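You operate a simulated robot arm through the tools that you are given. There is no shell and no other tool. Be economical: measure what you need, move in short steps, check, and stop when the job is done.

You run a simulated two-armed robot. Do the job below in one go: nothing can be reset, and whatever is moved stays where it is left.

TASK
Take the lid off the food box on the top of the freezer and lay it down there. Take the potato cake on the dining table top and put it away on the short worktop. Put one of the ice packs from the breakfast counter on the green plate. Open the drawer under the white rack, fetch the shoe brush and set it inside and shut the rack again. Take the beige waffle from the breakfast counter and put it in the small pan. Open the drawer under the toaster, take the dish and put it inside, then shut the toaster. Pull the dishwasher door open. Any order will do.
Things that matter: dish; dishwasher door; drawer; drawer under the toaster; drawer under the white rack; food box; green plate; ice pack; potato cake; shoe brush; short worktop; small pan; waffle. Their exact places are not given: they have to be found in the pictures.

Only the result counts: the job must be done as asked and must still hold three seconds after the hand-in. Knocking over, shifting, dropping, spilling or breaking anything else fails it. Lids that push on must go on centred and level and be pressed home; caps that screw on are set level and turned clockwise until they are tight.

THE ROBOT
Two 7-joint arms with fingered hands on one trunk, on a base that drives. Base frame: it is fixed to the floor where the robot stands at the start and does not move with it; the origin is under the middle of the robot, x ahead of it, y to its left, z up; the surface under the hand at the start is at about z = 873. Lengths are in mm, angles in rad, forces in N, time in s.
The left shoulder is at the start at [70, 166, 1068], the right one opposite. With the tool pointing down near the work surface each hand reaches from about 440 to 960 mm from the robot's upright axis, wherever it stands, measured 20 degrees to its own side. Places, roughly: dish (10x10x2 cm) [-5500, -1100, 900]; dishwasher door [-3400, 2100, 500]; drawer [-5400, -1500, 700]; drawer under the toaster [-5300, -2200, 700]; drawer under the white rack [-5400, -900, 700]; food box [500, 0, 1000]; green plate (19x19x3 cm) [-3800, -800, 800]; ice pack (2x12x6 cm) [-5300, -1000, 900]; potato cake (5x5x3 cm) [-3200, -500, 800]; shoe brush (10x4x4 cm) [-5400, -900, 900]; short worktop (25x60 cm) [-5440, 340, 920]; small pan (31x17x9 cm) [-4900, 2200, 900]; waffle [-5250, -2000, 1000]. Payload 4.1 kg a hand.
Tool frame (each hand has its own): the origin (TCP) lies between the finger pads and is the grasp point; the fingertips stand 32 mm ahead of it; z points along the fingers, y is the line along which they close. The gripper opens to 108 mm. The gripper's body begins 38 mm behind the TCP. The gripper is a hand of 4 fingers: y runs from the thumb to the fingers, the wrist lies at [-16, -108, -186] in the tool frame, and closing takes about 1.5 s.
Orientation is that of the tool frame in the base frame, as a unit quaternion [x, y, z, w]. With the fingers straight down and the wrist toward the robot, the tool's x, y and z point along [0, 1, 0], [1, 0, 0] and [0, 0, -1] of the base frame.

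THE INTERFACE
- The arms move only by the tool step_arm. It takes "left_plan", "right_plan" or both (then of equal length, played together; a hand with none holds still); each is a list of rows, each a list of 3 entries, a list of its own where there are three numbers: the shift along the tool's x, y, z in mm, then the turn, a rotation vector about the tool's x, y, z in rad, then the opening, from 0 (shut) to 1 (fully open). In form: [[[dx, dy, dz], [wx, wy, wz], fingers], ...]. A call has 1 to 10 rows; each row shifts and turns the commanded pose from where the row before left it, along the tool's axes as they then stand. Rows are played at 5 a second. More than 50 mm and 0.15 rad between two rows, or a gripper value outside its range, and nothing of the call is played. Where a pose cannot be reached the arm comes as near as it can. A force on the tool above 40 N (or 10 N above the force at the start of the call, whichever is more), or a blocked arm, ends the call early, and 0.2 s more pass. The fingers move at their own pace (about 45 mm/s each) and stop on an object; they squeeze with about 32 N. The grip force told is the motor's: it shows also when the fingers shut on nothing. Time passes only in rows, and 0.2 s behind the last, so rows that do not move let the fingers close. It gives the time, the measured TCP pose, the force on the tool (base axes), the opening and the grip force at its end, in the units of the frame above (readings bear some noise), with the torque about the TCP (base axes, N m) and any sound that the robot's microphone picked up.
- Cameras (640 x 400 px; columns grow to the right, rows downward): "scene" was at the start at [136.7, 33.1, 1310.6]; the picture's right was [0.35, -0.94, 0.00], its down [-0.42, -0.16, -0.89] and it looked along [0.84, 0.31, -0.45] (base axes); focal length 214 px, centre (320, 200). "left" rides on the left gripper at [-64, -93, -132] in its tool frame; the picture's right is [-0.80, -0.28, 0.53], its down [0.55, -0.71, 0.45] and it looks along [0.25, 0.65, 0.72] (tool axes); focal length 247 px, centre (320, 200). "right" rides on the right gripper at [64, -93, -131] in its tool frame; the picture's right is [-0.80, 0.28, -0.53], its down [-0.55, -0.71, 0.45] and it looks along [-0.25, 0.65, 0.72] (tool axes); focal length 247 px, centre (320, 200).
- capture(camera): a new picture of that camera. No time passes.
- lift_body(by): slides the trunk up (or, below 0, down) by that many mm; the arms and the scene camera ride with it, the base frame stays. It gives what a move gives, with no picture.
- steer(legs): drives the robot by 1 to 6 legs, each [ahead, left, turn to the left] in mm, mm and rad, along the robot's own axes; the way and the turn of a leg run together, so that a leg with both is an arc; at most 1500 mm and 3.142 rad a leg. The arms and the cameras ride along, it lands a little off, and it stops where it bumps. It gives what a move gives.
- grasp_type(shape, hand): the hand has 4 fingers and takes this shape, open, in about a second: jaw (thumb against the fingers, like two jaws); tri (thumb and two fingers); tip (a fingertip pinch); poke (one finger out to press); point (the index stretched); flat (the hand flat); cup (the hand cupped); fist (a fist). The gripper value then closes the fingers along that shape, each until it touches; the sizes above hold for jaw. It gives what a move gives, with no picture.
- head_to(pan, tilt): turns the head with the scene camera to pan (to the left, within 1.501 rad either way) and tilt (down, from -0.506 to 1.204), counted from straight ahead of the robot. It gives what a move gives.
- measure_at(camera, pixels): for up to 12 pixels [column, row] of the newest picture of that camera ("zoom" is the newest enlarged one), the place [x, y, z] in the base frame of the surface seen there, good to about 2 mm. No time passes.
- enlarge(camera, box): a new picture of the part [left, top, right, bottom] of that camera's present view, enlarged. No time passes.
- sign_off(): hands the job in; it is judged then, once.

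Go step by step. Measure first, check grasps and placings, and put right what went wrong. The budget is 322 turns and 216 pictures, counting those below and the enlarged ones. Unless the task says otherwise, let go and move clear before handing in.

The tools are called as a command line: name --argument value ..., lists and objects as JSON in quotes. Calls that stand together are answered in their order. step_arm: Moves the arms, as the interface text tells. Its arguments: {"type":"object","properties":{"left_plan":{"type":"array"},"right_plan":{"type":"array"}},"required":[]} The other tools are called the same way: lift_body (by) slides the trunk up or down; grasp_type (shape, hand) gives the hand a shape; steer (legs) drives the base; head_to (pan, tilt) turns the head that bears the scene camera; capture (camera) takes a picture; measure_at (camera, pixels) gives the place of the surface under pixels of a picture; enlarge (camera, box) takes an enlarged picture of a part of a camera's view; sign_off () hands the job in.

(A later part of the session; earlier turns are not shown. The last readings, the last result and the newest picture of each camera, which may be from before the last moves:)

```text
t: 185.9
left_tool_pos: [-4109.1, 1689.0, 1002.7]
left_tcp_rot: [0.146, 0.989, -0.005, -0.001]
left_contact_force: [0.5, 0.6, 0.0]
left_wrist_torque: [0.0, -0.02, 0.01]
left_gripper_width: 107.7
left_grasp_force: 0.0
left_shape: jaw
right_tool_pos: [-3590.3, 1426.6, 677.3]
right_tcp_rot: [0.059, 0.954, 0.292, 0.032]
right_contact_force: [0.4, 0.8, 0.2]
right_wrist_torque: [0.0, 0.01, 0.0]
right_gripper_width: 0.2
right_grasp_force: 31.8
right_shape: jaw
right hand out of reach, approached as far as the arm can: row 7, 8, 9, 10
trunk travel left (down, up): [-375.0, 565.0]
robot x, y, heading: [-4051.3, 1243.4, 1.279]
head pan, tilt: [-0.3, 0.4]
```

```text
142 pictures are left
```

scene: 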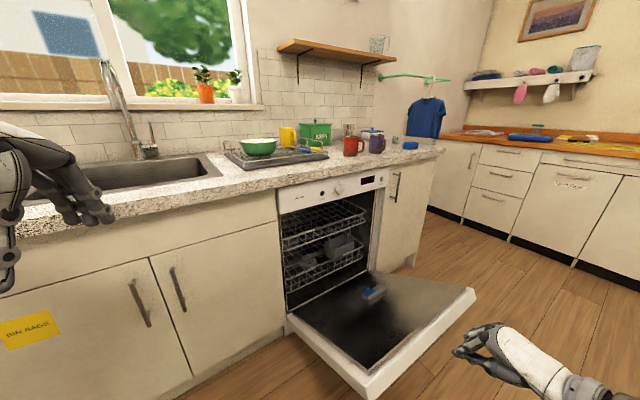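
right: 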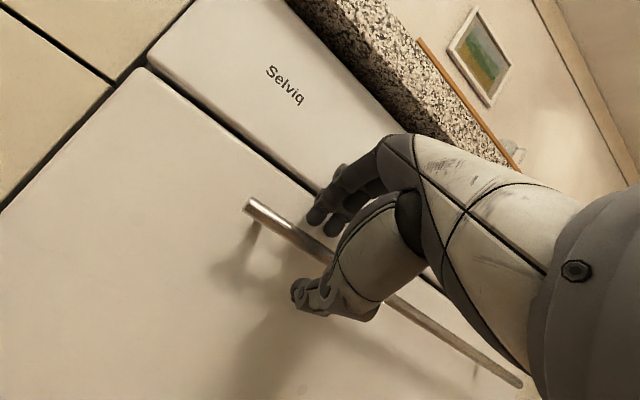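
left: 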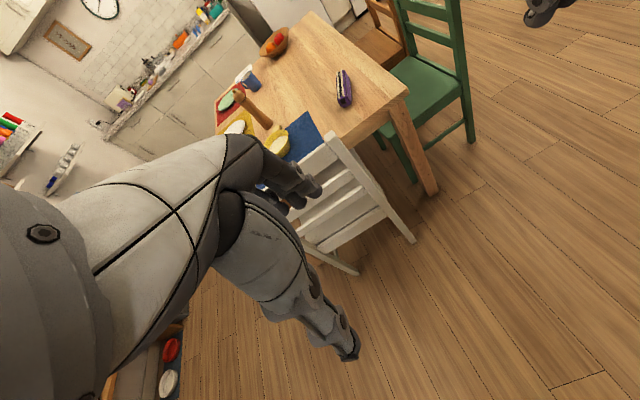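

step_arm --right_plan '[[[-8, 37, 25], [0, 0, 0], 0], [[-8, 37, 25], [0, 0, 0], 0], [[-8, 37, 25], [0, 0, 0], 0], [[-8, 37, 25], [0, 0, 0], 0], [[0, -20, 30], [0, 0, 0], 0], [[0, -20, 30], [0, 0, 0], 0], [[0, -20, 30], [0, 0, 0], 0]]'

capture --camera "scene"

```text
t: 187.5
left_tool_pos: [-4109.0, 1689.2, 1002.1]
left_tcp_rot: [0.146, 0.989, -0.004, -0.001]
left_contact_force: [0.3, -0.1, 0.1]
left_wrist_torque: [0.0, 0.0, 0.03]
left_gripper_width: 107.7
left_grasp_force: 0.1
left_shape: jaw
right_tool_pos: [-3533.2, 1602.9, 571.5]
right_tcp_rot: [0.059, 0.954, 0.294, 0.031]
right_contact_force: [-0.2, -1.3, 0.2]
right_wrist_torque: [-0.03, 0.02, -0.02]
right_gripper_width: 0.0
right_grasp_force: 32.0
right_shape: jaw
trunk travel left (down, up): [-375.0, 565.0]
robot x, y, heading: [-4049.6, 1240.6, 1.287]
head pan, tilt: [-0.3, 0.4]
```

```text
141 pictures are left
```

scene: 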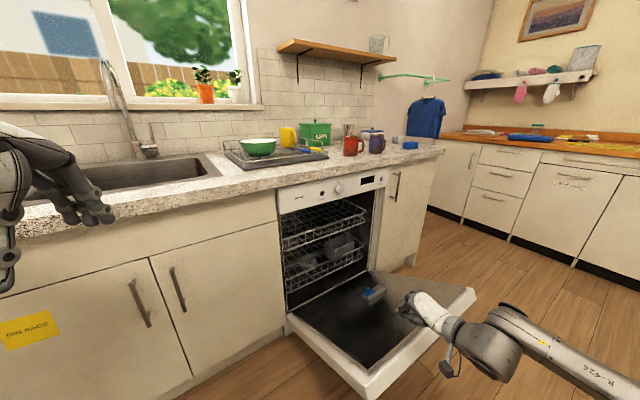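

step_arm --right_plan '[[[0, -20, 30], [0, 0, 0], 0], [[0, -20, 30], [0, 0, 0], 0], [[0, -20, 30], [0, 0, 0], 0], [[0, -15, 22], [0, 0, 0], 0], [[0, -15, 22], [0, 0, 0], 0], [[0, -15, 22], [0, 0, 0], 0], [[0, -15, 22], [0, 0, 0], 0], [[0, -15, 22], [0, 0, 0], 0]]'

capture --camera "scene"

```text
t: 189.3
left_tool_pos: [-4108.8, 1688.2, 1002.3]
left_tcp_rot: [0.147, 0.989, -0.005, -0.003]
left_contact_force: [0.1, -0.7, -1.1]
left_wrist_torque: [0.02, -0.01, 0.0]
left_gripper_width: 107.8
left_grasp_force: 0.1
left_shape: jaw
right_tool_pos: [-3525.3, 1604.9, 328.6]
right_tcp_rot: [0.059, 0.954, 0.292, 0.031]
right_contact_force: [-0.6, 0.5, -0.2]
right_wrist_torque: [-0.01, 0.02, -0.02]
right_gripper_width: 0.2
right_grasp_force: 31.8
right_shape: jaw
trunk travel left (down, up): [-375.0, 565.0]
robot x, y, heading: [-4054.2, 1243.5, 1.285]
head pan, tilt: [-0.3, 0.4]
```

```text
140 pictures are left
```

scene: 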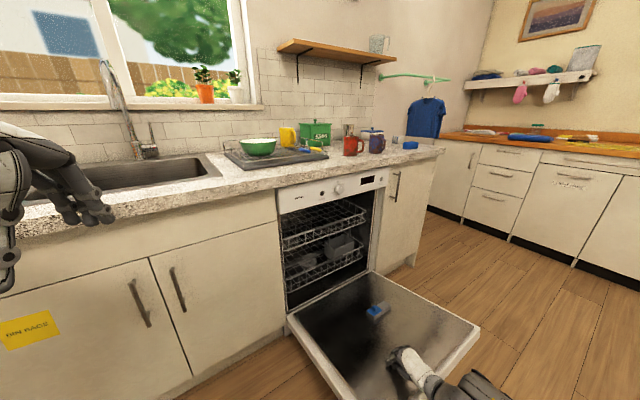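

It goes down easily; I push a bit more until it stops.

step_arm --right_plan '[[[0, -12, 18], [0, 0, 0], 0], [[0, -12, 18], [0, 0, 0], 0], [[0, -12, 18], [0, 0, 0], 0], [[0, -12, 18], [0, 0, 0], 0]]'

capture --camera "scene"

measure_at --camera "scene" --pixels '[[295, 315], [350, 390], [475, 332], [430, 330], [330, 330], [410, 370]]'

```text
t: 190.3
left_tool_pos: [-4108.9, 1689.3, 1002.4]
left_tcp_rot: [0.146, 0.989, -0.005, -0.002]
left_contact_force: [0.4, 0.5, 0.0]
left_wrist_torque: [0.0, 0.0, -0.02]
left_gripper_width: 107.7
left_grasp_force: 0.1
left_shape: jaw
right_tool_pos: [-3523.5, 1603.1, 242.4]
right_tcp_rot: [0.059, 0.954, 0.292, 0.031]
right_contact_force: [-1.0, -0.7, 2.6]
right_wrist_torque: [-0.03, 0.02, 0.04]
right_gripper_width: 0.0
right_grasp_force: 32.0
right_shape: jaw
trunk travel left (down, up): [-375.0, 565.0]
robot x, y, heading: [-4050.6, 1243.2, 1.282]
head pan, tilt: [-0.3, 0.4]
```

```text
139 pictures are left
```

scene: 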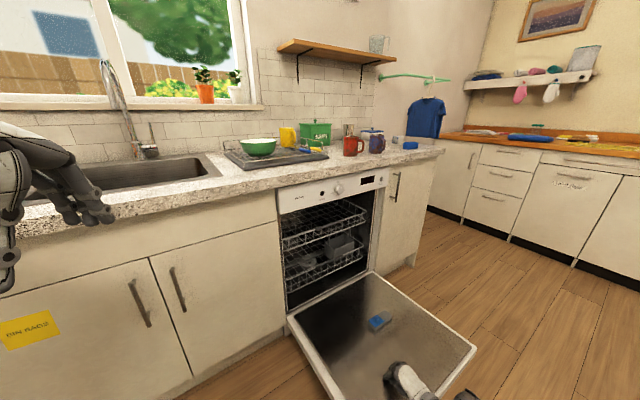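

```text
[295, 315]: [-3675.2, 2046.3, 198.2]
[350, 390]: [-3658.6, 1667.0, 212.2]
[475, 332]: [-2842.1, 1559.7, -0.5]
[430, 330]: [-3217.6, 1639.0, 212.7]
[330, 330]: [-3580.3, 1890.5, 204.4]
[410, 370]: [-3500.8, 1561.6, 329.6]
```

The dishwasher door lies flat open (z≈212 across). I raise the hand clear, lift the trunk and point the hand down again.

step_arm --right_plan '[[[0, 20, -30], [0, 0, 0], 0.5], [[0, 20, -30], [0, 0, 0], 1], [[0, 20, -30], [0, 0, 0], 1], [[0, 20, -30], [0, 0, 0], 1], [[0, 20, -30], [0, 0, 0], 1], [[0, 20, -30], [0, 0, 0], 1], [[0, 20, -30], [0, 0, 0], 1], [[0, 20, -30], [0, 0, 0], 1], [[0, 20, -30], [0, 0, 0], 1], [[0, 20, -30], [0, 0, 0], 1]]'

lift_body --by 200

step_arm --right_plan '[[[5, 10, -30], [0.15, 0, 0], 1], [[5, 10, -30], [0.15, 0, 0], 1], [[5, 0, -40], [0.15, 0, 0], 1], [[5, 0, -40], [0.14, 0, 0], 1], [[5, 0, -40], [0, 0, 0], 1], [[5, 0, -40], [0, 0, 0], 1]]'

capture --camera "scene"

```text
t: 192.5
left_tool_pos: [-4109.4, 1689.5, 1002.0]
left_tcp_rot: [0.145, 0.989, -0.004, -0.002]
left_contact_force: [0.5, -0.2, -0.6]
left_wrist_torque: [-0.04, 0.0, -0.01]
left_gripper_width: 107.8
left_grasp_force: 0.1
left_shape: jaw
right_tool_pos: [-3531.8, 1603.0, 605.8]
right_tcp_rot: [0.058, 0.954, 0.294, 0.03]
right_contact_force: [0.3, 0.4, 0.1]
right_wrist_torque: [-0.03, -0.02, 0.01]
right_gripper_width: 107.9
right_grasp_force: 0.0
right_shape: jaw
trunk travel left (down, up): [-375.0, 565.0]
robot x, y, heading: [-4052.8, 1238.8, 1.284]
head pan, tilt: [-0.3, 0.4]
```

```text
t: 194.6
left_tool_pos: [-4108.8, 1687.9, 1201.6]
left_tcp_rot: [0.146, 0.989, -0.004, -0.002]
left_contact_force: [0.2, -0.3, -0.5]
left_wrist_torque: [-0.01, 0.02, 0.01]
left_gripper_width: 107.7
left_grasp_force: 0.0
left_shape: jaw
right_tool_pos: [-3531.9, 1602.0, 805.0]
right_tcp_rot: [0.059, 0.954, 0.293, 0.031]
right_contact_force: [-0.1, 0.1, 0.2]
right_wrist_torque: [0.01, -0.01, 0.0]
right_gripper_width: 107.8
right_grasp_force: 0.1
right_shape: jaw
trunk travel left (down, up): [-575.0, 365.0]
robot x, y, heading: [-4048.1, 1241.3, 1.28]
head pan, tilt: [-0.3, 0.4]
```

```text
t: 196.0
left_tool_pos: [-4109.8, 1689.3, 1201.7]
left_tcp_rot: [0.146, 0.989, -0.005, -0.002]
left_contact_force: [-0.4, -0.1, -1.6]
left_wrist_torque: [-0.04, 0.0, -0.02]
left_gripper_width: 108.2
left_grasp_force: 0.0
left_shape: jaw
right_tool_pos: [-3572.9, 1577.1, 1023.4]
right_tcp_rot: [0.064, 0.998, 0.003, 0.014]
right_contact_force: [-0.5, 0.1, -0.1]
right_wrist_torque: [0.02, -0.03, -0.02]
right_gripper_width: 107.8
right_grasp_force: 0.0
right_shape: jaw
trunk travel left (down, up): [-575.0, 365.0]
robot x, y, heading: [-4052.6, 1241.2, 1.283]
head pan, tilt: [-0.3, 0.4]
```

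```text
138 pictures are left
```

scene: 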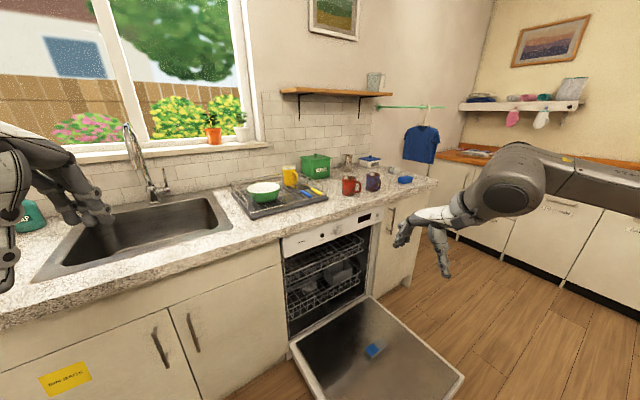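

The right hand is clear. I bring it to a compact pose ahead and look at the small pan on the way.

step_arm --right_plan '[[[26, 34, -19], [0, 0, 0], 1], [[26, 34, -19], [0, 0, 0], 1], [[26, 34, -19], [0, 0, 0], 1], [[26, 34, -19], [0, 0, 0], 1], [[26, 34, -19], [0, 0, 0], 1], [[26, 34, -19], [0, 0, 0], 1], [[26, 34, -19], [0, 0, 0], 1], [[26, 34, -19], [0, 0, 0], 1]]'

head_to --pan 0.95 --tilt 0.4

capture --camera "scene"

```text
t: 197.8
left_tool_pos: [-4107.2, 1690.7, 1201.1]
left_tcp_rot: [0.148, 0.989, -0.005, -0.001]
left_contact_force: [1.0, 0.4, 0.1]
left_wrist_torque: [-0.01, 0.01, 0.02]
left_gripper_width: 107.7
left_grasp_force: 0.0
left_shape: jaw
right_tool_pos: [-3685.7, 1783.9, 1133.5]
right_tcp_rot: [0.065, 0.998, 0.003, 0.013]
right_contact_force: [-0.3, 0.2, -0.8]
right_wrist_torque: [0.05, -0.01, 0.05]
right_gripper_width: 107.6
right_grasp_force: 0.0
right_shape: jaw
right hand out of reach, approached as far as the arm can: row 6, 7, 8
trunk travel left (down, up): [-575.0, 365.0]
robot x, y, heading: [-4051.7, 1242.9, 1.282]
head pan, tilt: [-0.3, 0.4]
```

```text
t: 199.3
left_tool_pos: [-4109.3, 1689.1, 1201.6]
left_tcp_rot: [0.146, 0.989, -0.005, -0.001]
left_contact_force: [0.4, 0.1, 0.8]
left_wrist_torque: [0.01, -0.01, 0.02]
left_gripper_width: 107.6
left_grasp_force: 0.1
left_shape: jaw
right_tool_pos: [-3686.7, 1782.9, 1133.2]
right_tcp_rot: [0.065, 0.998, 0.004, 0.012]
right_contact_force: [0.2, 0.7, -0.5]
right_wrist_torque: [0.0, 0.01, 0.0]
right_gripper_width: 107.8
right_grasp_force: 0.0
right_shape: jaw
trunk travel left (down, up): [-575.0, 365.0]
robot x, y, heading: [-4050.6, 1241.2, 1.286]
head pan, tilt: [0.949, 0.4]
```

```text
137 pictures are left
```

scene: 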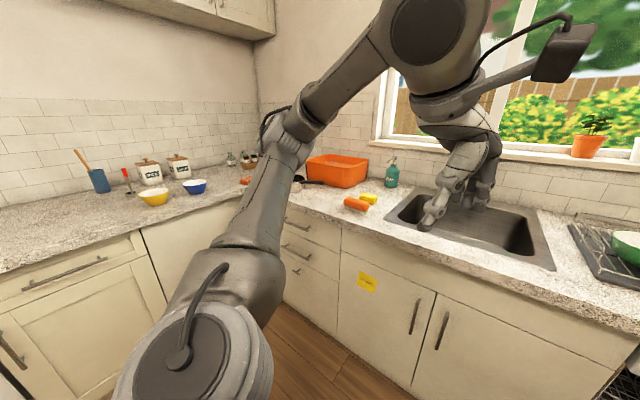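

The pan is hidden behind my forearm, so I will look again later. I return to the breakfast counter: back out, turn right to face −y, and drive down the gap.

steer --legs '[[-660, 320, 0], [0, 0, -1.43], [0, 0, -1.427]]'

head_to --pan 0 --tilt 0.45

capture --camera "scene"

```text
t: 210.3
left_tool_pos: [-4378.8, 276.7, 1201.9]
left_tcp_rot: [1.0, -0.004, 0.001, -0.005]
left_contact_force: [0.2, -0.3, 0.5]
left_wrist_torque: [0.01, -0.01, 0.01]
left_gripper_width: 107.8
left_grasp_force: 0.2
left_shape: jaw
right_tool_pos: [-4758.0, 67.4, 1133.3]
right_tcp_rot: [0.997, 0.078, -0.012, 0.005]
right_contact_force: [0.1, 0.5, 0.2]
right_wrist_torque: [0.02, -0.04, -0.02]
right_gripper_width: 107.7
right_grasp_force: 0.1
right_shape: jaw
trunk travel left (down, up): [-575.0, 365.0]
robot x, y, heading: [-4561.7, 688.4, -1.575]
head pan, tilt: [0.949, 0.4]
```

```text
t: 211.6
left_tool_pos: [-4380.2, 276.2, 1202.3]
left_tcp_rot: [1.0, -0.005, 0.0, -0.004]
left_contact_force: [0.2, 0.2, -0.1]
left_wrist_torque: [0.0, 0.02, -0.03]
left_gripper_width: 107.8
left_grasp_force: 0.0
left_shape: jaw
right_tool_pos: [-4757.6, 67.7, 1133.6]
right_tcp_rot: [0.997, 0.077, -0.012, 0.005]
right_contact_force: [-1.0, 0.6, 0.3]
right_wrist_torque: [0.0, -0.01, 0.0]
right_gripper_width: 107.6
right_grasp_force: 0.1
right_shape: jaw
trunk travel left (down, up): [-575.0, 365.0]
robot x, y, heading: [-4565.0, 688.8, -1.577]
head pan, tilt: [0.0, 0.45]
```

```text
136 pictures are left
```

scene: 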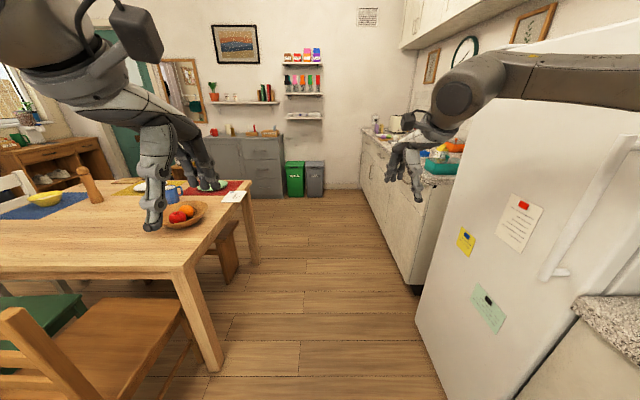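

I test how far the left hand can yaw inward, as the ice packs in the rack need a grip across their thin side (along y).

step_arm --left_plan '[[[0, 15, 0], [0, 0, 0.15], 1], [[0, 15, 0], [0, 0, 0.15], 1], [[0, 15, 0], [0, 0, 0.15], 1], [[0, 15, 0], [0, 0, 0.15], 1], [[0, 0, 0], [0, 0, 0.15], 1], [[0, 0, 0], [0, 0, 0.15], 1], [[0, 0, 0], [0, 0, 0.15], 1], [[0, 0, 0], [0, 0, 0.15], 1]]'

```text
t: 213.3
left_tool_pos: [-4412.4, 253.9, 1201.1]
left_tcp_rot: [0.824, -0.567, -0.001, -0.003]
left_contact_force: [-0.1, 0.4, 0.3]
left_wrist_torque: [-0.03, 0.0, 0.01]
left_gripper_width: 108.1
left_grasp_force: 0.0
left_shape: jaw
left hand out of reach, approached as far as the arm can: row 8
right_tool_pos: [-4759.4, 69.2, 1134.3]
right_tcp_rot: [0.997, 0.077, -0.011, 0.006]
right_contact_force: [-0.5, -1.1, -0.3]
right_wrist_torque: [-0.06, 0.0, -0.01]
right_gripper_width: 107.9
right_grasp_force: 0.1
right_shape: jaw
trunk travel left (down, up): [-575.0, 365.0]
robot x, y, heading: [-4563.4, 690.1, -1.573]
head pan, tilt: [0.0, 0.45]
```

The left hand can yaw 69° inward, so I can take the pack from a stance facing diagonally (heading about 140°). I drive down the gap to y≈−1140 and turn.

steer --legs '[[1000, 0, 0], [830, 0, 0], [0, 0, -1.14], [0, 0, -1.13]]'

head_to --pan 0.2 --tilt 0.65

capture --camera "scene"

```text
t: 228.3
left_tool_pos: [-4968.5, -931.5, 1201.5]
left_tcp_rot: [0.188, 0.982, -0.003, 0.004]
left_contact_force: [0.5, -0.2, 0.2]
left_wrist_torque: [0.02, 0.01, 0.03]
left_gripper_width: 107.7
left_grasp_force: 0.1
left_shape: jaw
right_tool_pos: [-4869.7, -550.5, 1132.1]
right_tcp_rot: [-0.472, 0.881, 0.009, 0.009]
right_contact_force: [-0.2, 0.2, -0.7]
right_wrist_torque: [0.0, -0.02, 0.01]
right_gripper_width: 107.9
right_grasp_force: 0.1
right_shape: jaw
trunk travel left (down, up): [-575.0, 365.0]
robot x, y, heading: [-4548.4, -1116.7, 2.399]
head pan, tilt: [0.0, 0.45]
```

```text
t: 229.0
left_tool_pos: [-4967.5, -930.9, 1200.1]
left_tcp_rot: [0.187, 0.982, -0.003, 0.003]
left_contact_force: [0.5, -0.1, -0.2]
left_wrist_torque: [0.01, -0.01, -0.01]
left_gripper_width: 107.6
left_grasp_force: 0.0
left_shape: jaw
right_tool_pos: [-4870.7, -551.7, 1132.5]
right_tcp_rot: [-0.473, 0.881, 0.01, 0.008]
right_contact_force: [-0.5, 0.0, -0.7]
right_wrist_torque: [0.02, 0.02, 0.0]
right_gripper_width: 107.8
right_grasp_force: 0.1
right_shape: jaw
trunk travel left (down, up): [-575.0, 365.0]
robot x, y, heading: [-4545.6, -1117.1, 2.399]
head pan, tilt: [0.201, 0.649]
```

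```text
135 pictures are left
```

scene: 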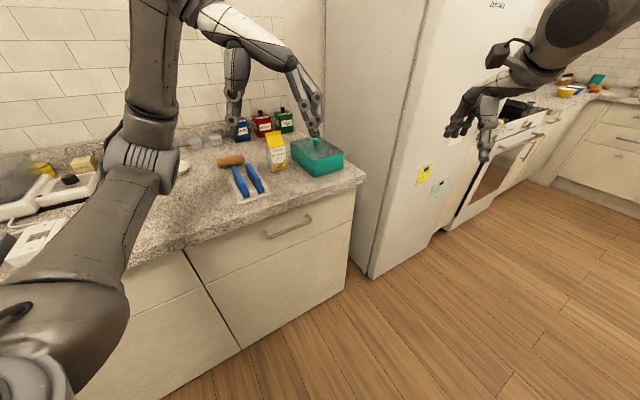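

enlarge --camera "scene" --box '[200, 130, 300, 210]'

```text
5.00 times, centred on (250, 170) of scene
```

zoom: 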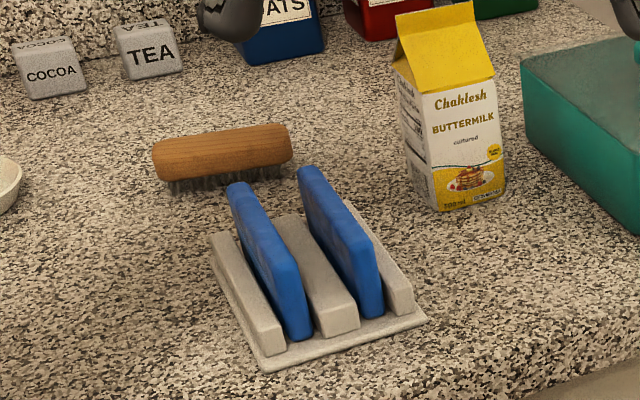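

measure_at --camera "zoom" --pixels '[[238, 188], [262, 232], [295, 280], [310, 172], [340, 215], [375, 260], [305, 330], [228, 270], [300, 250], [250, 340], [222, 145], [450, 60]]'

measure_at --camera "zoom" --pixels '[[160, 155], [290, 140], [225, 190], [170, 180], [280, 158], [8, 180], [410, 200], [450, 210], [500, 190], [405, 80], [490, 80]]'

```text
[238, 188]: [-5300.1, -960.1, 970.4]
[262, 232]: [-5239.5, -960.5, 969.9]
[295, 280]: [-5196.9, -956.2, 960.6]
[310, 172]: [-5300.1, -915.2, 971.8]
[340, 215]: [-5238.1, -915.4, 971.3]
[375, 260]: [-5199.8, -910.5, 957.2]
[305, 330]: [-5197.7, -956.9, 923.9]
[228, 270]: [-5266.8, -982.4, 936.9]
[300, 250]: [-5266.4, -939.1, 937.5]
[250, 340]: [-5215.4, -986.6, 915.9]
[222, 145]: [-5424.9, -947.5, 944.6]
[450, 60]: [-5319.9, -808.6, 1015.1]
```

```text
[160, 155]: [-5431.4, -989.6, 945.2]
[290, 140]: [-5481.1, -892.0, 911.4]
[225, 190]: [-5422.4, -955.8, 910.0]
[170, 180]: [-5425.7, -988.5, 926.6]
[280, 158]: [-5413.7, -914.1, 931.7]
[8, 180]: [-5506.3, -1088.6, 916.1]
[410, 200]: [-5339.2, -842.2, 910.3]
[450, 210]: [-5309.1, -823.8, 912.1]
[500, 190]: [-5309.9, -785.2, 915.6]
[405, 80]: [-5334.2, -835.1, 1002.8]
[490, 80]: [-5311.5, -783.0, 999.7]
```

The left pack stands at y≈−961 (top z 971, x −5310…−5195), and the rack walls reach z 937. I move the base closer and align the left hand's closing direction with y.

steer --legs '[[105, 211, 0]]'

step_arm --left_plan '[[[0, 0, 0], [0, 0, -0.125], 0.8], [[0, 0, 0], [0, 0, -0.125], 0.6], [[0, 0, 0], [0, 0, -0.126], 0.36], [[0, 0, 0], [0, 0, 0], 0.36]]'

```text
t: 230.8
left_tool_pos: [-5189.8, -1018.4, 1200.4]
left_tcp_rot: [0.187, 0.982, -0.002, 0.003]
left_contact_force: [0.4, -0.3, -0.8]
left_wrist_torque: [0.0, -0.02, -0.03]
left_gripper_width: 107.9
left_grasp_force: 0.0
left_shape: jaw
right_tool_pos: [-5091.3, -638.4, 1132.9]
right_tcp_rot: [-0.472, 0.881, 0.01, 0.009]
right_contact_force: [-0.3, 0.0, 0.2]
right_wrist_torque: [0.0, -0.02, -0.02]
right_gripper_width: 107.5
right_grasp_force: 0.1
right_shape: jaw
trunk travel left (down, up): [-575.0, 365.0]
robot x, y, heading: [-4762.6, -1202.6, 2.395]
head pan, tilt: [0.201, 0.649]
```

```text
t: 231.8
left_tool_pos: [-5189.5, -1018.0, 1200.8]
left_tcp_rot: [0.0, 1.0, -0.004, 0.004]
left_contact_force: [0.1, 0.2, -0.2]
left_wrist_torque: [0.01, 0.0, -0.01]
left_gripper_width: 39.2
left_grasp_force: 0.0
left_shape: jaw
right_tool_pos: [-5092.7, -638.6, 1133.4]
right_tcp_rot: [-0.473, 0.881, 0.009, 0.009]
right_contact_force: [-0.7, -0.2, -0.1]
right_wrist_torque: [0.0, 0.04, 0.03]
right_gripper_width: 107.7
right_grasp_force: 0.1
right_shape: jaw
trunk travel left (down, up): [-575.0, 365.0]
robot x, y, heading: [-4765.8, -1201.8, 2.396]
head pan, tilt: [0.201, 0.649]
```

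step_arm --left_plan '[[[15, 14.2, 35], [0, 0, 0], 0.36], [[15, 14.2, 35], [0, 0, 0], 0.36], [[15, 14.2, 35], [0, 0, 0], 0.36], [[15, 14.2, 35], [0, 0, 0], 0.36], [[0, 0, 0], [0, 0, 0], 0.36]]'

capture --camera "left"

enlarge --camera "scene" --box '[180, 80, 380, 240]'

```text
t: 233.0
left_tool_pos: [-5249.7, -963.1, 1061.3]
left_tcp_rot: [0.0, 1.0, -0.003, 0.003]
left_contact_force: [0.8, 0.0, -0.3]
left_wrist_torque: [0.01, 0.0, 0.01]
left_gripper_width: 39.1
left_grasp_force: 0.1
left_shape: jaw
right_tool_pos: [-5090.7, -639.0, 1134.4]
right_tcp_rot: [-0.473, 0.881, 0.01, 0.008]
right_contact_force: [-0.2, -0.1, 0.3]
right_wrist_torque: [0.0, 0.03, -0.02]
right_gripper_width: 107.9
right_grasp_force: 0.1
right_shape: jaw
trunk travel left (down, up): [-575.0, 365.0]
robot x, y, heading: [-4770.1, -1205.6, 2.399]
head pan, tilt: [0.201, 0.649]
```

```text
133 pictures are left
```

left: 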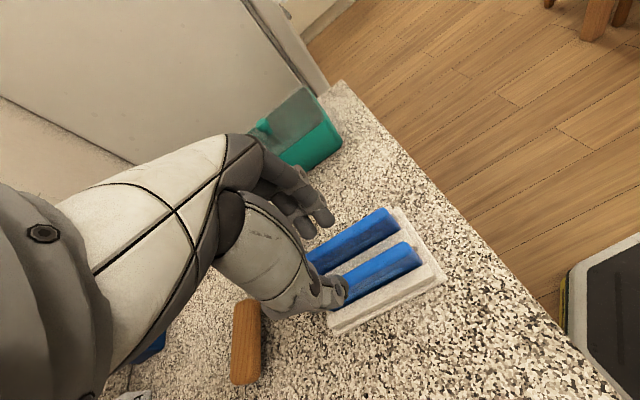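

```text
2.50 times, centred on (280, 160) of scene
```

zoom: 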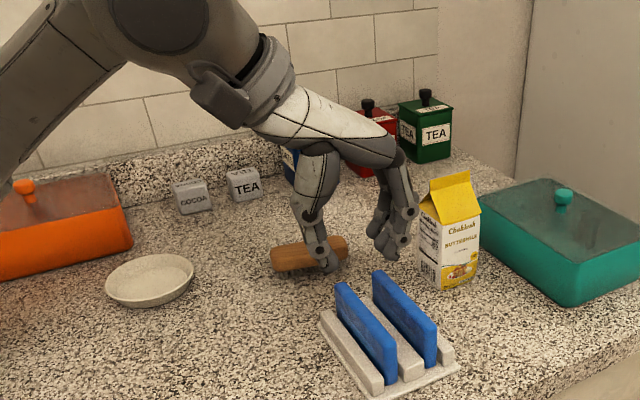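

step_arm --left_plan '[[[0, 2, 25], [0, 0, 0], 0.36], [[0, 0, 25], [0, 0, 0], 0.36], [[0, 0, 0], [0, 0, 0], 0.36]]'

enlarge --camera "left" --box '[240, 160, 480, 340]'

enlarge --camera "scene" --box '[240, 130, 360, 240]'

```text
t: 233.8
left_tool_pos: [-5246.8, -962.1, 1009.3]
left_tcp_rot: [0.0, 1.0, -0.004, 0.005]
left_contact_force: [0.5, -0.8, 0.2]
left_wrist_torque: [0.0, -0.02, -0.01]
left_gripper_width: 39.1
left_grasp_force: 0.1
left_shape: jaw
right_tool_pos: [-5090.9, -638.4, 1133.5]
right_tcp_rot: [-0.472, 0.881, 0.01, 0.008]
right_contact_force: [0.1, -0.1, 0.6]
right_wrist_torque: [0.01, 0.01, 0.0]
right_gripper_width: 107.6
right_grasp_force: 0.0
right_shape: jaw
trunk travel left (down, up): [-575.0, 365.0]
robot x, y, heading: [-4766.0, -1203.7, 2.405]
head pan, tilt: [0.201, 0.649]
```

```text
2.22 times, centred on (360, 250) of left
```

zoom: 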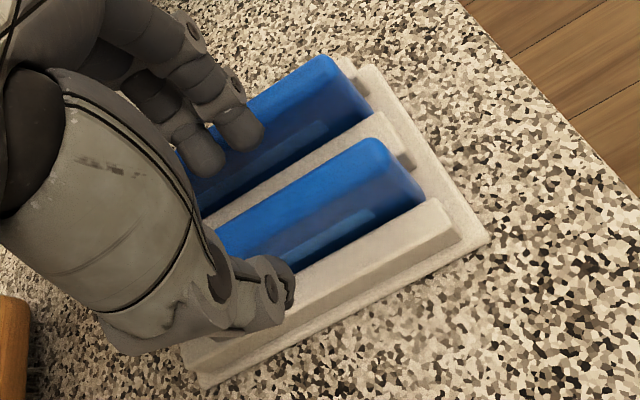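

```text
3.64 times, centred on (300, 185) of scene
```

zoom: 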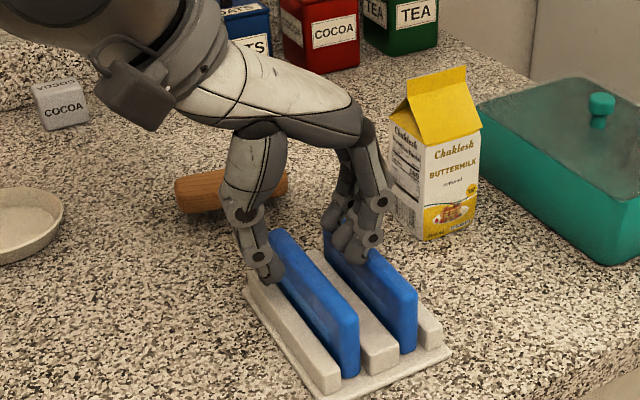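

measure_at --camera "zoom" --pixels '[[335, 222], [345, 238], [360, 258], [272, 275], [262, 268], [300, 265], [375, 265], [250, 225]]'

measure_at --camera "left" --pixels '[[345, 220], [330, 230], [360, 280], [400, 240], [385, 205]]'

```text
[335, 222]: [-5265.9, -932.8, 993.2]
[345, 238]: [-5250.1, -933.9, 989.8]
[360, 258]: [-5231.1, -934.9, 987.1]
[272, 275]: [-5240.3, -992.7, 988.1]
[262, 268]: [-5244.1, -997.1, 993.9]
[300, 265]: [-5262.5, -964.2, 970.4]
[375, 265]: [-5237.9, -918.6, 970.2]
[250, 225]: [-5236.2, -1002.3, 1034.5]
```

```text
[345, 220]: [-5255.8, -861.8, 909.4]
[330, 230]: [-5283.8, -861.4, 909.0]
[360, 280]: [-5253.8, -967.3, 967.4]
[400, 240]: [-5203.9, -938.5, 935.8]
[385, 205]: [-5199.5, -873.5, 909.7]
```

The finger faces are at y≈−934 and the thumb at ≈−985 with a 39 mm opening; that leaves little room beside the second pack. I narrow the opening to 0.28, shift −3 mm, and go down.

step_arm --left_plan '[[[0, -3, 0], [0, 0, 0], 0.28], [[0, 0, 5], [0, 0, 0], 0.28], [[0, 0, 10], [0, 0, 0], 0.28], [[0, 0, 10], [0, 0, 0], 0.28], [[0, 0, 8], [0, 0, 0], 0.28], [[0, 0, 0], [0, 0, 0], 0.28]]'

enlarge --camera "scene" --box '[240, 130, 360, 240]'

```text
t: 234.9
left_tool_pos: [-5248.2, -964.0, 990.8]
left_tcp_rot: [-0.001, 1.0, 0.008, 0.001]
left_contact_force: [1.8, -0.9, 26.4]
left_wrist_torque: [1.0, 0.18, -0.08]
left_gripper_width: 31.4
left_grasp_force: 0.1
left_shape: jaw
right_tool_pos: [-5089.6, -640.5, 1133.9]
right_tcp_rot: [-0.474, 0.881, 0.01, 0.007]
right_contact_force: [0.1, 0.8, 0.4]
right_wrist_torque: [-0.03, -0.03, 0.02]
right_gripper_width: 107.8
right_grasp_force: 0.0
right_shape: jaw
trunk travel left (down, up): [-575.0, 365.0]
robot x, y, heading: [-4764.1, -1201.9, 2.403]
head pan, tilt: [0.201, 0.649]
stopped in row 5 (left hand): the force on the tool passed its limit at 44 N (the readings are from after the stop); the commanded pose is now the measured one
```

```text
3.64 times, centred on (300, 185) of scene
```

zoom: 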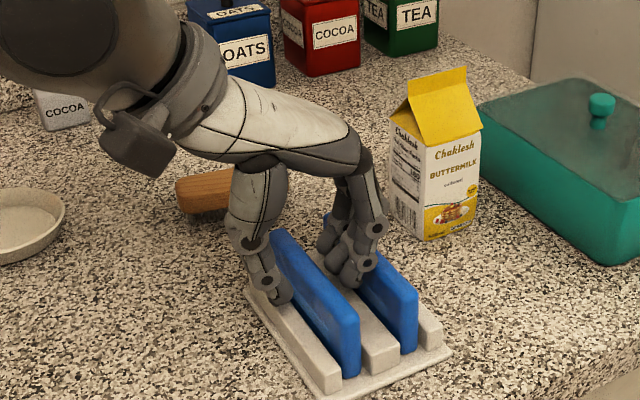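

The fingers landed on the neighbouring pack's edge (torque says +38 mm). I rise and measure the pack edges more precisely.

step_arm --left_plan '[[[0, 0, -20], [0, 0, 0], 0.28], [[40, 0, -30], [0, 0, 0], 0.28], [[40, 0, 0], [0, 0, 0], 0.28], [[0, 0, 0], [0, 0, 0], 0.28]]'

enlarge --camera "scene" --box '[270, 160, 350, 230]'

```text
t: 235.9
left_tool_pos: [-5281.2, -964.8, 1032.3]
left_tcp_rot: [-0.001, 1.0, 0.003, 0.001]
left_contact_force: [-0.7, 0.1, 0.7]
left_wrist_torque: [0.0, 0.0, 0.03]
left_gripper_width: 30.5
left_grasp_force: 0.1
left_shape: jaw
left hand out of reach, approached as far as the arm can: row 2, 3
right_tool_pos: [-5091.8, -638.3, 1132.9]
right_tcp_rot: [-0.474, 0.88, 0.01, 0.009]
right_contact_force: [-0.9, -0.1, -0.1]
right_wrist_torque: [0.02, -0.01, -0.01]
right_gripper_width: 107.7
right_grasp_force: 0.2
right_shape: jaw
trunk travel left (down, up): [-575.0, 365.0]
robot x, y, heading: [-4766.8, -1201.0, 2.399]
head pan, tilt: [0.201, 0.649]
```

```text
5.71 times, centred on (310, 195) of scene
```

zoom: 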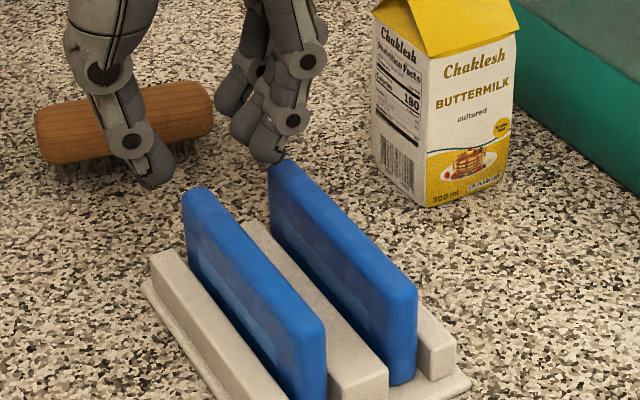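

measure_at --camera "zoom" --pixels '[[232, 270], [240, 262], [248, 256], [256, 250], [262, 246], [268, 242], [318, 246], [326, 240], [334, 234], [342, 228], [350, 222], [356, 218]]'

measure_at --camera "zoom" --pixels '[[155, 170], [160, 185], [145, 175], [270, 160], [260, 150], [280, 150], [250, 120], [235, 105], [300, 120], [130, 142], [290, 62]]'

```text
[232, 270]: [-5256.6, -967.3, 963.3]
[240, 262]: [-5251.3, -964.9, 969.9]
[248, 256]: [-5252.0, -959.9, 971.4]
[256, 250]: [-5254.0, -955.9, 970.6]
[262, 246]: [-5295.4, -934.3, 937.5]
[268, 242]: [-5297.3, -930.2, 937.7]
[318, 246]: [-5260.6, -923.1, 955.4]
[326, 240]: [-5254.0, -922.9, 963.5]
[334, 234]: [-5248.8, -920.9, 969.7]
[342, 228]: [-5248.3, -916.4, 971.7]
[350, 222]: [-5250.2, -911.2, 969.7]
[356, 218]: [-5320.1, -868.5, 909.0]
```

```text
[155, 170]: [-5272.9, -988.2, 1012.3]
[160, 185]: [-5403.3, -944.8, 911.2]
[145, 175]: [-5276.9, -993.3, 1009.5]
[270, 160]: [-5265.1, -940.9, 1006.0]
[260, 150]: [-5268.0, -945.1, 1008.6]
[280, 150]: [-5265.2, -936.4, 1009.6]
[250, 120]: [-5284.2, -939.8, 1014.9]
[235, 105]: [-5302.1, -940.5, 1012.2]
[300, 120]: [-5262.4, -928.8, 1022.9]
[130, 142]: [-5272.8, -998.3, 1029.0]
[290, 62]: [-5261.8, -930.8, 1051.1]
```

Packs: left from y −967.5 to −954, right from −923.5. Fingers span about −946 to −926 at TCP y −965, so a shift to y≈−968 makes them fit the gap. I try again.

step_arm --left_plan '[[[-31, -3, 10], [0, 0, 0], 0.28], [[0, 0, 10], [0, 0, 0], 0.28], [[0, 0, 10], [0, 0, 0], 0.28], [[0, 0, 10], [0, 0, 0], 0.28], [[0, 0, 8], [0, 0, 0], 0.28], [[0, 0, 6], [0, 0, 0], 0.28], [[0, 0, 0], [0, 0, 0], 0.28]]'

enlarge --camera "scene" --box '[270, 160, 350, 230]'

```text
t: 237.2
left_tool_pos: [-5250.5, -963.7, 990.2]
left_tcp_rot: [-0.001, 1.0, 0.014, -0.001]
left_contact_force: [2.2, -2.4, 24.1]
left_wrist_torque: [0.91, 0.13, -0.08]
left_gripper_width: 30.8
left_grasp_force: 0.1
left_shape: jaw
right_tool_pos: [-5090.6, -639.9, 1133.6]
right_tcp_rot: [-0.473, 0.881, 0.01, 0.009]
right_contact_force: [-0.7, -0.2, -0.9]
right_wrist_torque: [-0.01, -0.03, 0.03]
right_gripper_width: 107.9
right_grasp_force: 0.0
right_shape: jaw
trunk travel left (down, up): [-575.0, 365.0]
robot x, y, heading: [-4765.3, -1197.6, 2.406]
head pan, tilt: [0.201, 0.649]
stopped in row 6 (left hand): the force on the tool passed its limit at 45 N (the readings are from after the stop); the commanded pose is now the measured one
```

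```text
5.71 times, centred on (310, 195) of scene
```

zoom: 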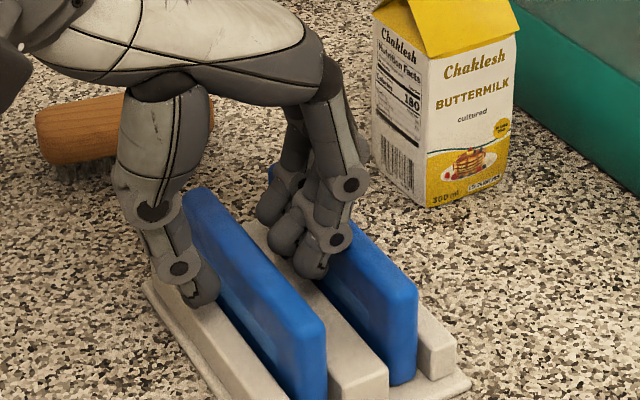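

The index knuckle rests on the neighbour's edge, while the tips are already in the gap. I ease up 3 mm, narrow to 0.2, and go further down.

step_arm --left_plan '[[[0, -1, -3], [0, 0, 0], 0.2], [[0, -1, 0], [0, 0, 0], 0.2], [[0, 0, 6], [0, 0, 0], 0.2], [[0, 0, 6], [0, 0, 0], 0.2], [[0, 0, 5], [0, 0, 0], 0.2], [[0, 0, 0], [0, 0, 0], 0.2]]'

enlarge --camera "scene" --box '[270, 160, 350, 230]'

```text
t: 238.2
left_tool_pos: [-5249.0, -966.0, 985.5]
left_tcp_rot: [-0.002, 1.0, 0.016, -0.003]
left_contact_force: [3.7, -8.3, 24.7]
left_wrist_torque: [0.56, 0.13, -0.03]
left_gripper_width: 21.0
left_grasp_force: 0.1
left_shape: jaw
right_tool_pos: [-5089.9, -641.9, 1134.7]
right_tcp_rot: [-0.473, 0.881, 0.011, 0.009]
right_contact_force: [-0.6, 0.7, 0.1]
right_wrist_torque: [0.02, -0.02, 0.01]
right_gripper_width: 108.0
right_grasp_force: 0.0
right_shape: jaw
trunk travel left (down, up): [-575.0, 365.0]
robot x, y, heading: [-4765.7, -1203.2, 2.398]
head pan, tilt: [0.201, 0.649]
stopped in row 4 (left hand): the force on the tool passed its limit at 45 N (the readings are from after the stop); the commanded pose is now the measured one
```

```text
5.71 times, centred on (310, 195) of scene
```

zoom: 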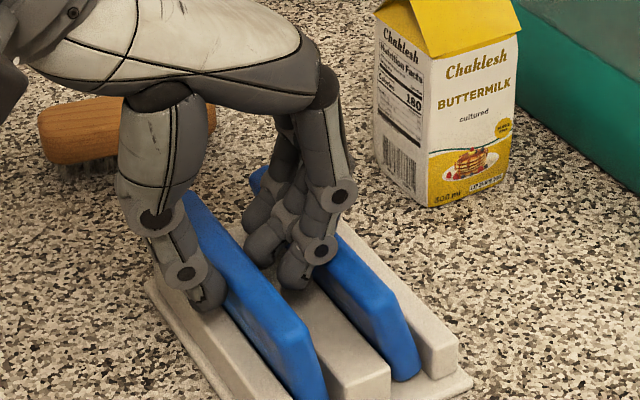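

The tips straddle the left pack. I close now.

step_arm --left_plan '[[[0, 0, 0], [0, 0, 0], 0], [[0, 0, 0], [0, 0, 0], 0], [[0, 0, 0], [0, 0, 0], 0], [[0, 0, 0], [0, 0, 0], 0], [[0, 0, 0], [0, 0, 0], 0]]'

enlarge --camera "scene" --box '[270, 160, 350, 230]'

```text
t: 239.4
left_tool_pos: [-5250.1, -965.5, 985.3]
left_tcp_rot: [-0.002, 1.0, 0.016, -0.003]
left_contact_force: [-1.8, -3.1, 38.6]
left_wrist_torque: [1.13, 0.44, -0.05]
left_gripper_width: 17.6
left_grasp_force: 31.6
left_shape: jaw
right_tool_pos: [-5088.1, -641.3, 1135.8]
right_tcp_rot: [-0.473, 0.881, 0.011, 0.009]
right_contact_force: [-1.2, 0.3, 1.3]
right_wrist_torque: [-0.02, -0.01, 0.02]
right_gripper_width: 107.8
right_grasp_force: 0.0
right_shape: jaw
trunk travel left (down, up): [-575.0, 365.0]
robot x, y, heading: [-4761.7, -1203.6, 2.4]
head pan, tilt: [0.201, 0.649]
```

```text
5.71 times, centred on (310, 195) of scene
```

zoom: 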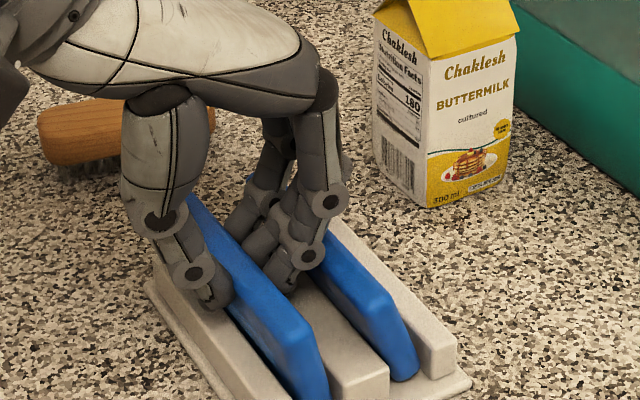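

The pack is gripped (17.6 mm). I lift gently.

step_arm --left_plan '[[[0, 0, -4], [0, 0, 0], 0], [[0, 0, -8], [0, 0, 0], 0], [[0, 0, -10], [0, 0, 0], 0], [[0, 0, -10], [0, 0, 0], 0], [[0, 0, -10], [0, 0, 0], 0]]'

enlarge --camera "scene" --box '[250, 140, 350, 230]'

```text
t: 240.6
left_tool_pos: [-5251.5, -964.4, 1025.9]
left_tcp_rot: [0.0, 1.0, 0.013, 0.0]
left_contact_force: [0.3, -0.2, -1.2]
left_wrist_torque: [0.04, 0.02, 0.01]
left_gripper_width: 16.2
left_grasp_force: 32.2
left_shape: jaw
right_tool_pos: [-5092.3, -639.3, 1133.4]
right_tcp_rot: [-0.473, 0.881, 0.01, 0.008]
right_contact_force: [0.0, 0.2, 0.7]
right_wrist_torque: [0.0, 0.01, 0.03]
right_gripper_width: 107.6
right_grasp_force: 0.2
right_shape: jaw
trunk travel left (down, up): [-575.0, 365.0]
robot x, y, heading: [-4766.7, -1203.3, 2.403]
head pan, tilt: [0.201, 0.649]
```

```text
4.44 times, centred on (300, 185) of scene
```

zoom: 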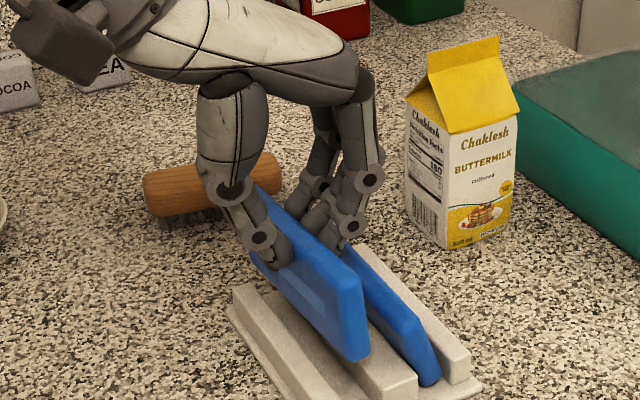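

The left pack is out; the other stays in its slot. I lift on to z≈1160.

step_arm --left_plan '[[[0, 0, -35], [0, 0, 0], 0], [[0, 0, -35], [0, 0, 0], 0], [[0, 0, -35], [0, 0, 0], 0], [[0, 0, -35], [0, 0, 0], 0]]'

capture --camera "scene"

```text
t: 241.6
left_tool_pos: [-5251.1, -965.3, 1165.7]
left_tcp_rot: [-0.001, 1.0, 0.013, -0.001]
left_contact_force: [1.7, 0.5, -1.6]
left_wrist_torque: [0.0, 0.04, 0.03]
left_gripper_width: 16.2
left_grasp_force: 32.1
left_shape: jaw
right_tool_pos: [-5091.0, -638.1, 1134.3]
right_tcp_rot: [-0.474, 0.881, 0.01, 0.009]
right_contact_force: [0.1, 0.1, 0.4]
right_wrist_torque: [0.03, 0.0, -0.02]
right_gripper_width: 107.8
right_grasp_force: 0.1
right_shape: jaw
trunk travel left (down, up): [-575.0, 365.0]
robot x, y, heading: [-4767.9, -1201.9, 2.4]
head pan, tilt: [0.201, 0.649]
```

```text
123 pictures are left
```

scene: 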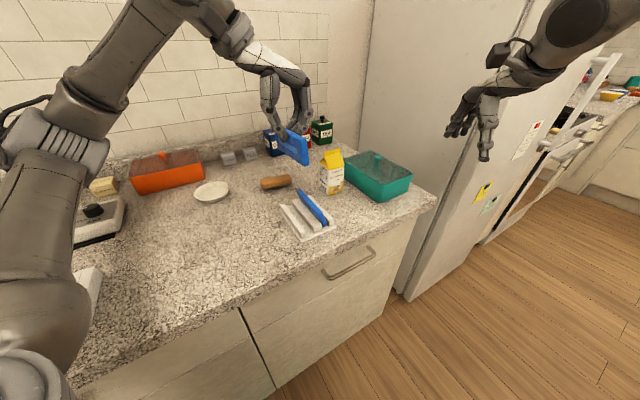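

The ice pack is held clear. I drive to the table's left side by the green plate and turn to face it.

steer --legs '[[-988, -501, 0], [0, 0, -0.83]]'

step_arm --left_plan '[[[0, 0, 0], [0, 0, -0.14], 0], [[0, 0, 0], [0, 0, -0.14], 0], [[0, 0, 0], [0, 0, -0.14], 0], [[0, 0, 0], [0, 0, -0.14], 0], [[0, 0, 0], [0, 0, -0.14], 0], [[0, 0, 0], [0, 0, -0.13], 0]]'

head_to --pan 0.1 --tilt 0.7

capture --camera "scene"

```text
t: 249.3
left_tool_pos: [-3869.3, -952.3, 1166.3]
left_tcp_rot: [0.393, 0.919, 0.013, 0.004]
left_contact_force: [0.2, 0.0, -2.1]
left_wrist_torque: [-0.01, 0.04, 0.02]
left_gripper_width: 16.4
left_grasp_force: 32.3
left_shape: jaw
right_tool_pos: [-3524.0, -843.1, 1133.5]
right_tcp_rot: [-0.087, 0.996, 0.005, 0.011]
right_contact_force: [-0.4, -0.5, 0.3]
right_wrist_torque: [-0.01, -0.03, 0.01]
right_gripper_width: 107.8
right_grasp_force: 0.1
right_shape: jaw
trunk travel left (down, up): [-575.0, 365.0]
robot x, y, heading: [-3713.3, -1468.4, 1.584]
head pan, tilt: [0.201, 0.649]
```

```text
t: 250.7
left_tool_pos: [-3868.0, -953.3, 1166.1]
left_tcp_rot: [-0.013, 1.0, 0.011, 0.008]
left_contact_force: [-0.4, -0.4, -0.3]
left_wrist_torque: [-0.04, 0.05, 0.0]
left_gripper_width: 16.1
left_grasp_force: 31.7
left_shape: jaw
right_tool_pos: [-3522.6, -842.7, 1133.9]
right_tcp_rot: [-0.088, 0.996, 0.006, 0.011]
right_contact_force: [0.7, 0.8, 0.1]
right_wrist_torque: [-0.03, 0.0, -0.01]
right_gripper_width: 108.0
right_grasp_force: 0.0
right_shape: jaw
trunk travel left (down, up): [-575.0, 365.0]
robot x, y, heading: [-3707.6, -1467.9, 1.59]
head pan, tilt: [0.201, 0.649]
```

```text
t: 251.4
left_tool_pos: [-3868.4, -951.9, 1167.0]
left_tcp_rot: [-0.01, 1.0, 0.01, 0.009]
left_contact_force: [0.6, -0.3, -0.8]
left_wrist_torque: [0.01, 0.0, -0.01]
left_gripper_width: 16.4
left_grasp_force: 32.0
left_shape: jaw
right_tool_pos: [-3522.8, -842.6, 1133.8]
right_tcp_rot: [-0.088, 0.996, 0.005, 0.013]
right_contact_force: [0.3, 0.0, 0.3]
right_wrist_torque: [0.0, -0.05, 0.0]
right_gripper_width: 107.8
right_grasp_force: 0.1
right_shape: jaw
trunk travel left (down, up): [-575.0, 365.0]
robot x, y, heading: [-3707.2, -1468.0, 1.59]
head pan, tilt: [0.099, 0.7]
```

```text
122 pictures are left
```

scene: 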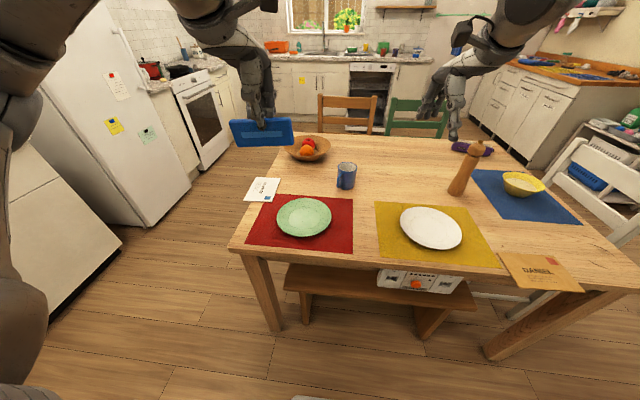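

measure_at --camera "scene" --pixels '[[304, 217], [277, 217], [331, 218], [304, 199], [304, 236], [304, 205], [250, 140], [236, 124], [238, 146], [292, 142], [292, 122], [345, 188]]'

```text
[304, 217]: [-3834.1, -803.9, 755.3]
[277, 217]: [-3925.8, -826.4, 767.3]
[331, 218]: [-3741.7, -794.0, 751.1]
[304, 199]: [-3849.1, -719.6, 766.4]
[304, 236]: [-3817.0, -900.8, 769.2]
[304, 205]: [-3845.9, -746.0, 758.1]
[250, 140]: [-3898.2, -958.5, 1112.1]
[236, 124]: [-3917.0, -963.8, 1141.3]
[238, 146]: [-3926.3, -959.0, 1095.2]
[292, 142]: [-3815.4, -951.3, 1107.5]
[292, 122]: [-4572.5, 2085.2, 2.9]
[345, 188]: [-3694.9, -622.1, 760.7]
```

The plate centre is about (−3835,−810), its floor z 755. I lower the trunk and pitch the hand forward so the pack lies almost flat.

lift_body --by -100

step_arm --left_plan '[[[0, 0, 0], [-0.15, 0, 0], 0], [[0, 0, 0], [-0.15, 0, 0], 0], [[0, 0, 0], [-0.15, 0, 0], 0], [[0, 0, 0], [-0.15, 0, 0], 0], [[0, 0, 0], [-0.15, 0, 0], 0], [[0, 0, 0], [-0.15, 0, 0], 0], [[0, 0, 0], [-0.15, 0, 0], 0], [[0, 0, 0], [-0.1, 0, 0], 0]]'

```text
t: 252.7
left_tool_pos: [-3870.1, -953.0, 1066.7]
left_tcp_rot: [-0.01, 1.0, 0.01, 0.009]
left_contact_force: [-0.5, -0.8, -0.1]
left_wrist_torque: [0.0, 0.02, 0.0]
left_gripper_width: 15.9
left_grasp_force: 32.0
left_shape: jaw
right_tool_pos: [-3523.4, -844.0, 1033.8]
right_tcp_rot: [-0.087, 0.996, 0.006, 0.012]
right_contact_force: [-0.6, 0.1, 0.3]
right_wrist_torque: [-0.01, 0.0, 0.02]
right_gripper_width: 107.9
right_grasp_force: 0.0
right_shape: jaw
trunk travel left (down, up): [-475.0, 465.0]
robot x, y, heading: [-3710.2, -1464.0, 1.588]
head pan, tilt: [0.099, 0.7]
```

```text
t: 254.5
left_tool_pos: [-3868.3, -944.6, 1070.4]
left_tcp_rot: [-0.014, 0.897, 0.443, 0.003]
left_contact_force: [0.0, 1.0, -0.2]
left_wrist_torque: [-0.06, 0.0, 0.0]
left_gripper_width: 16.1
left_grasp_force: 31.8
left_shape: jaw
left hand out of reach, approached as far as the arm can: row 6, 7, 8
right_tool_pos: [-3522.0, -843.5, 1032.1]
right_tcp_rot: [-0.087, 0.996, 0.006, 0.012]
right_contact_force: [0.0, -0.3, -0.9]
right_wrist_torque: [-0.05, 0.01, -0.02]
right_gripper_width: 107.7
right_grasp_force: 0.1
right_shape: jaw
trunk travel left (down, up): [-475.0, 465.0]
robot x, y, heading: [-3706.1, -1463.2, 1.591]
head pan, tilt: [0.099, 0.7]
```

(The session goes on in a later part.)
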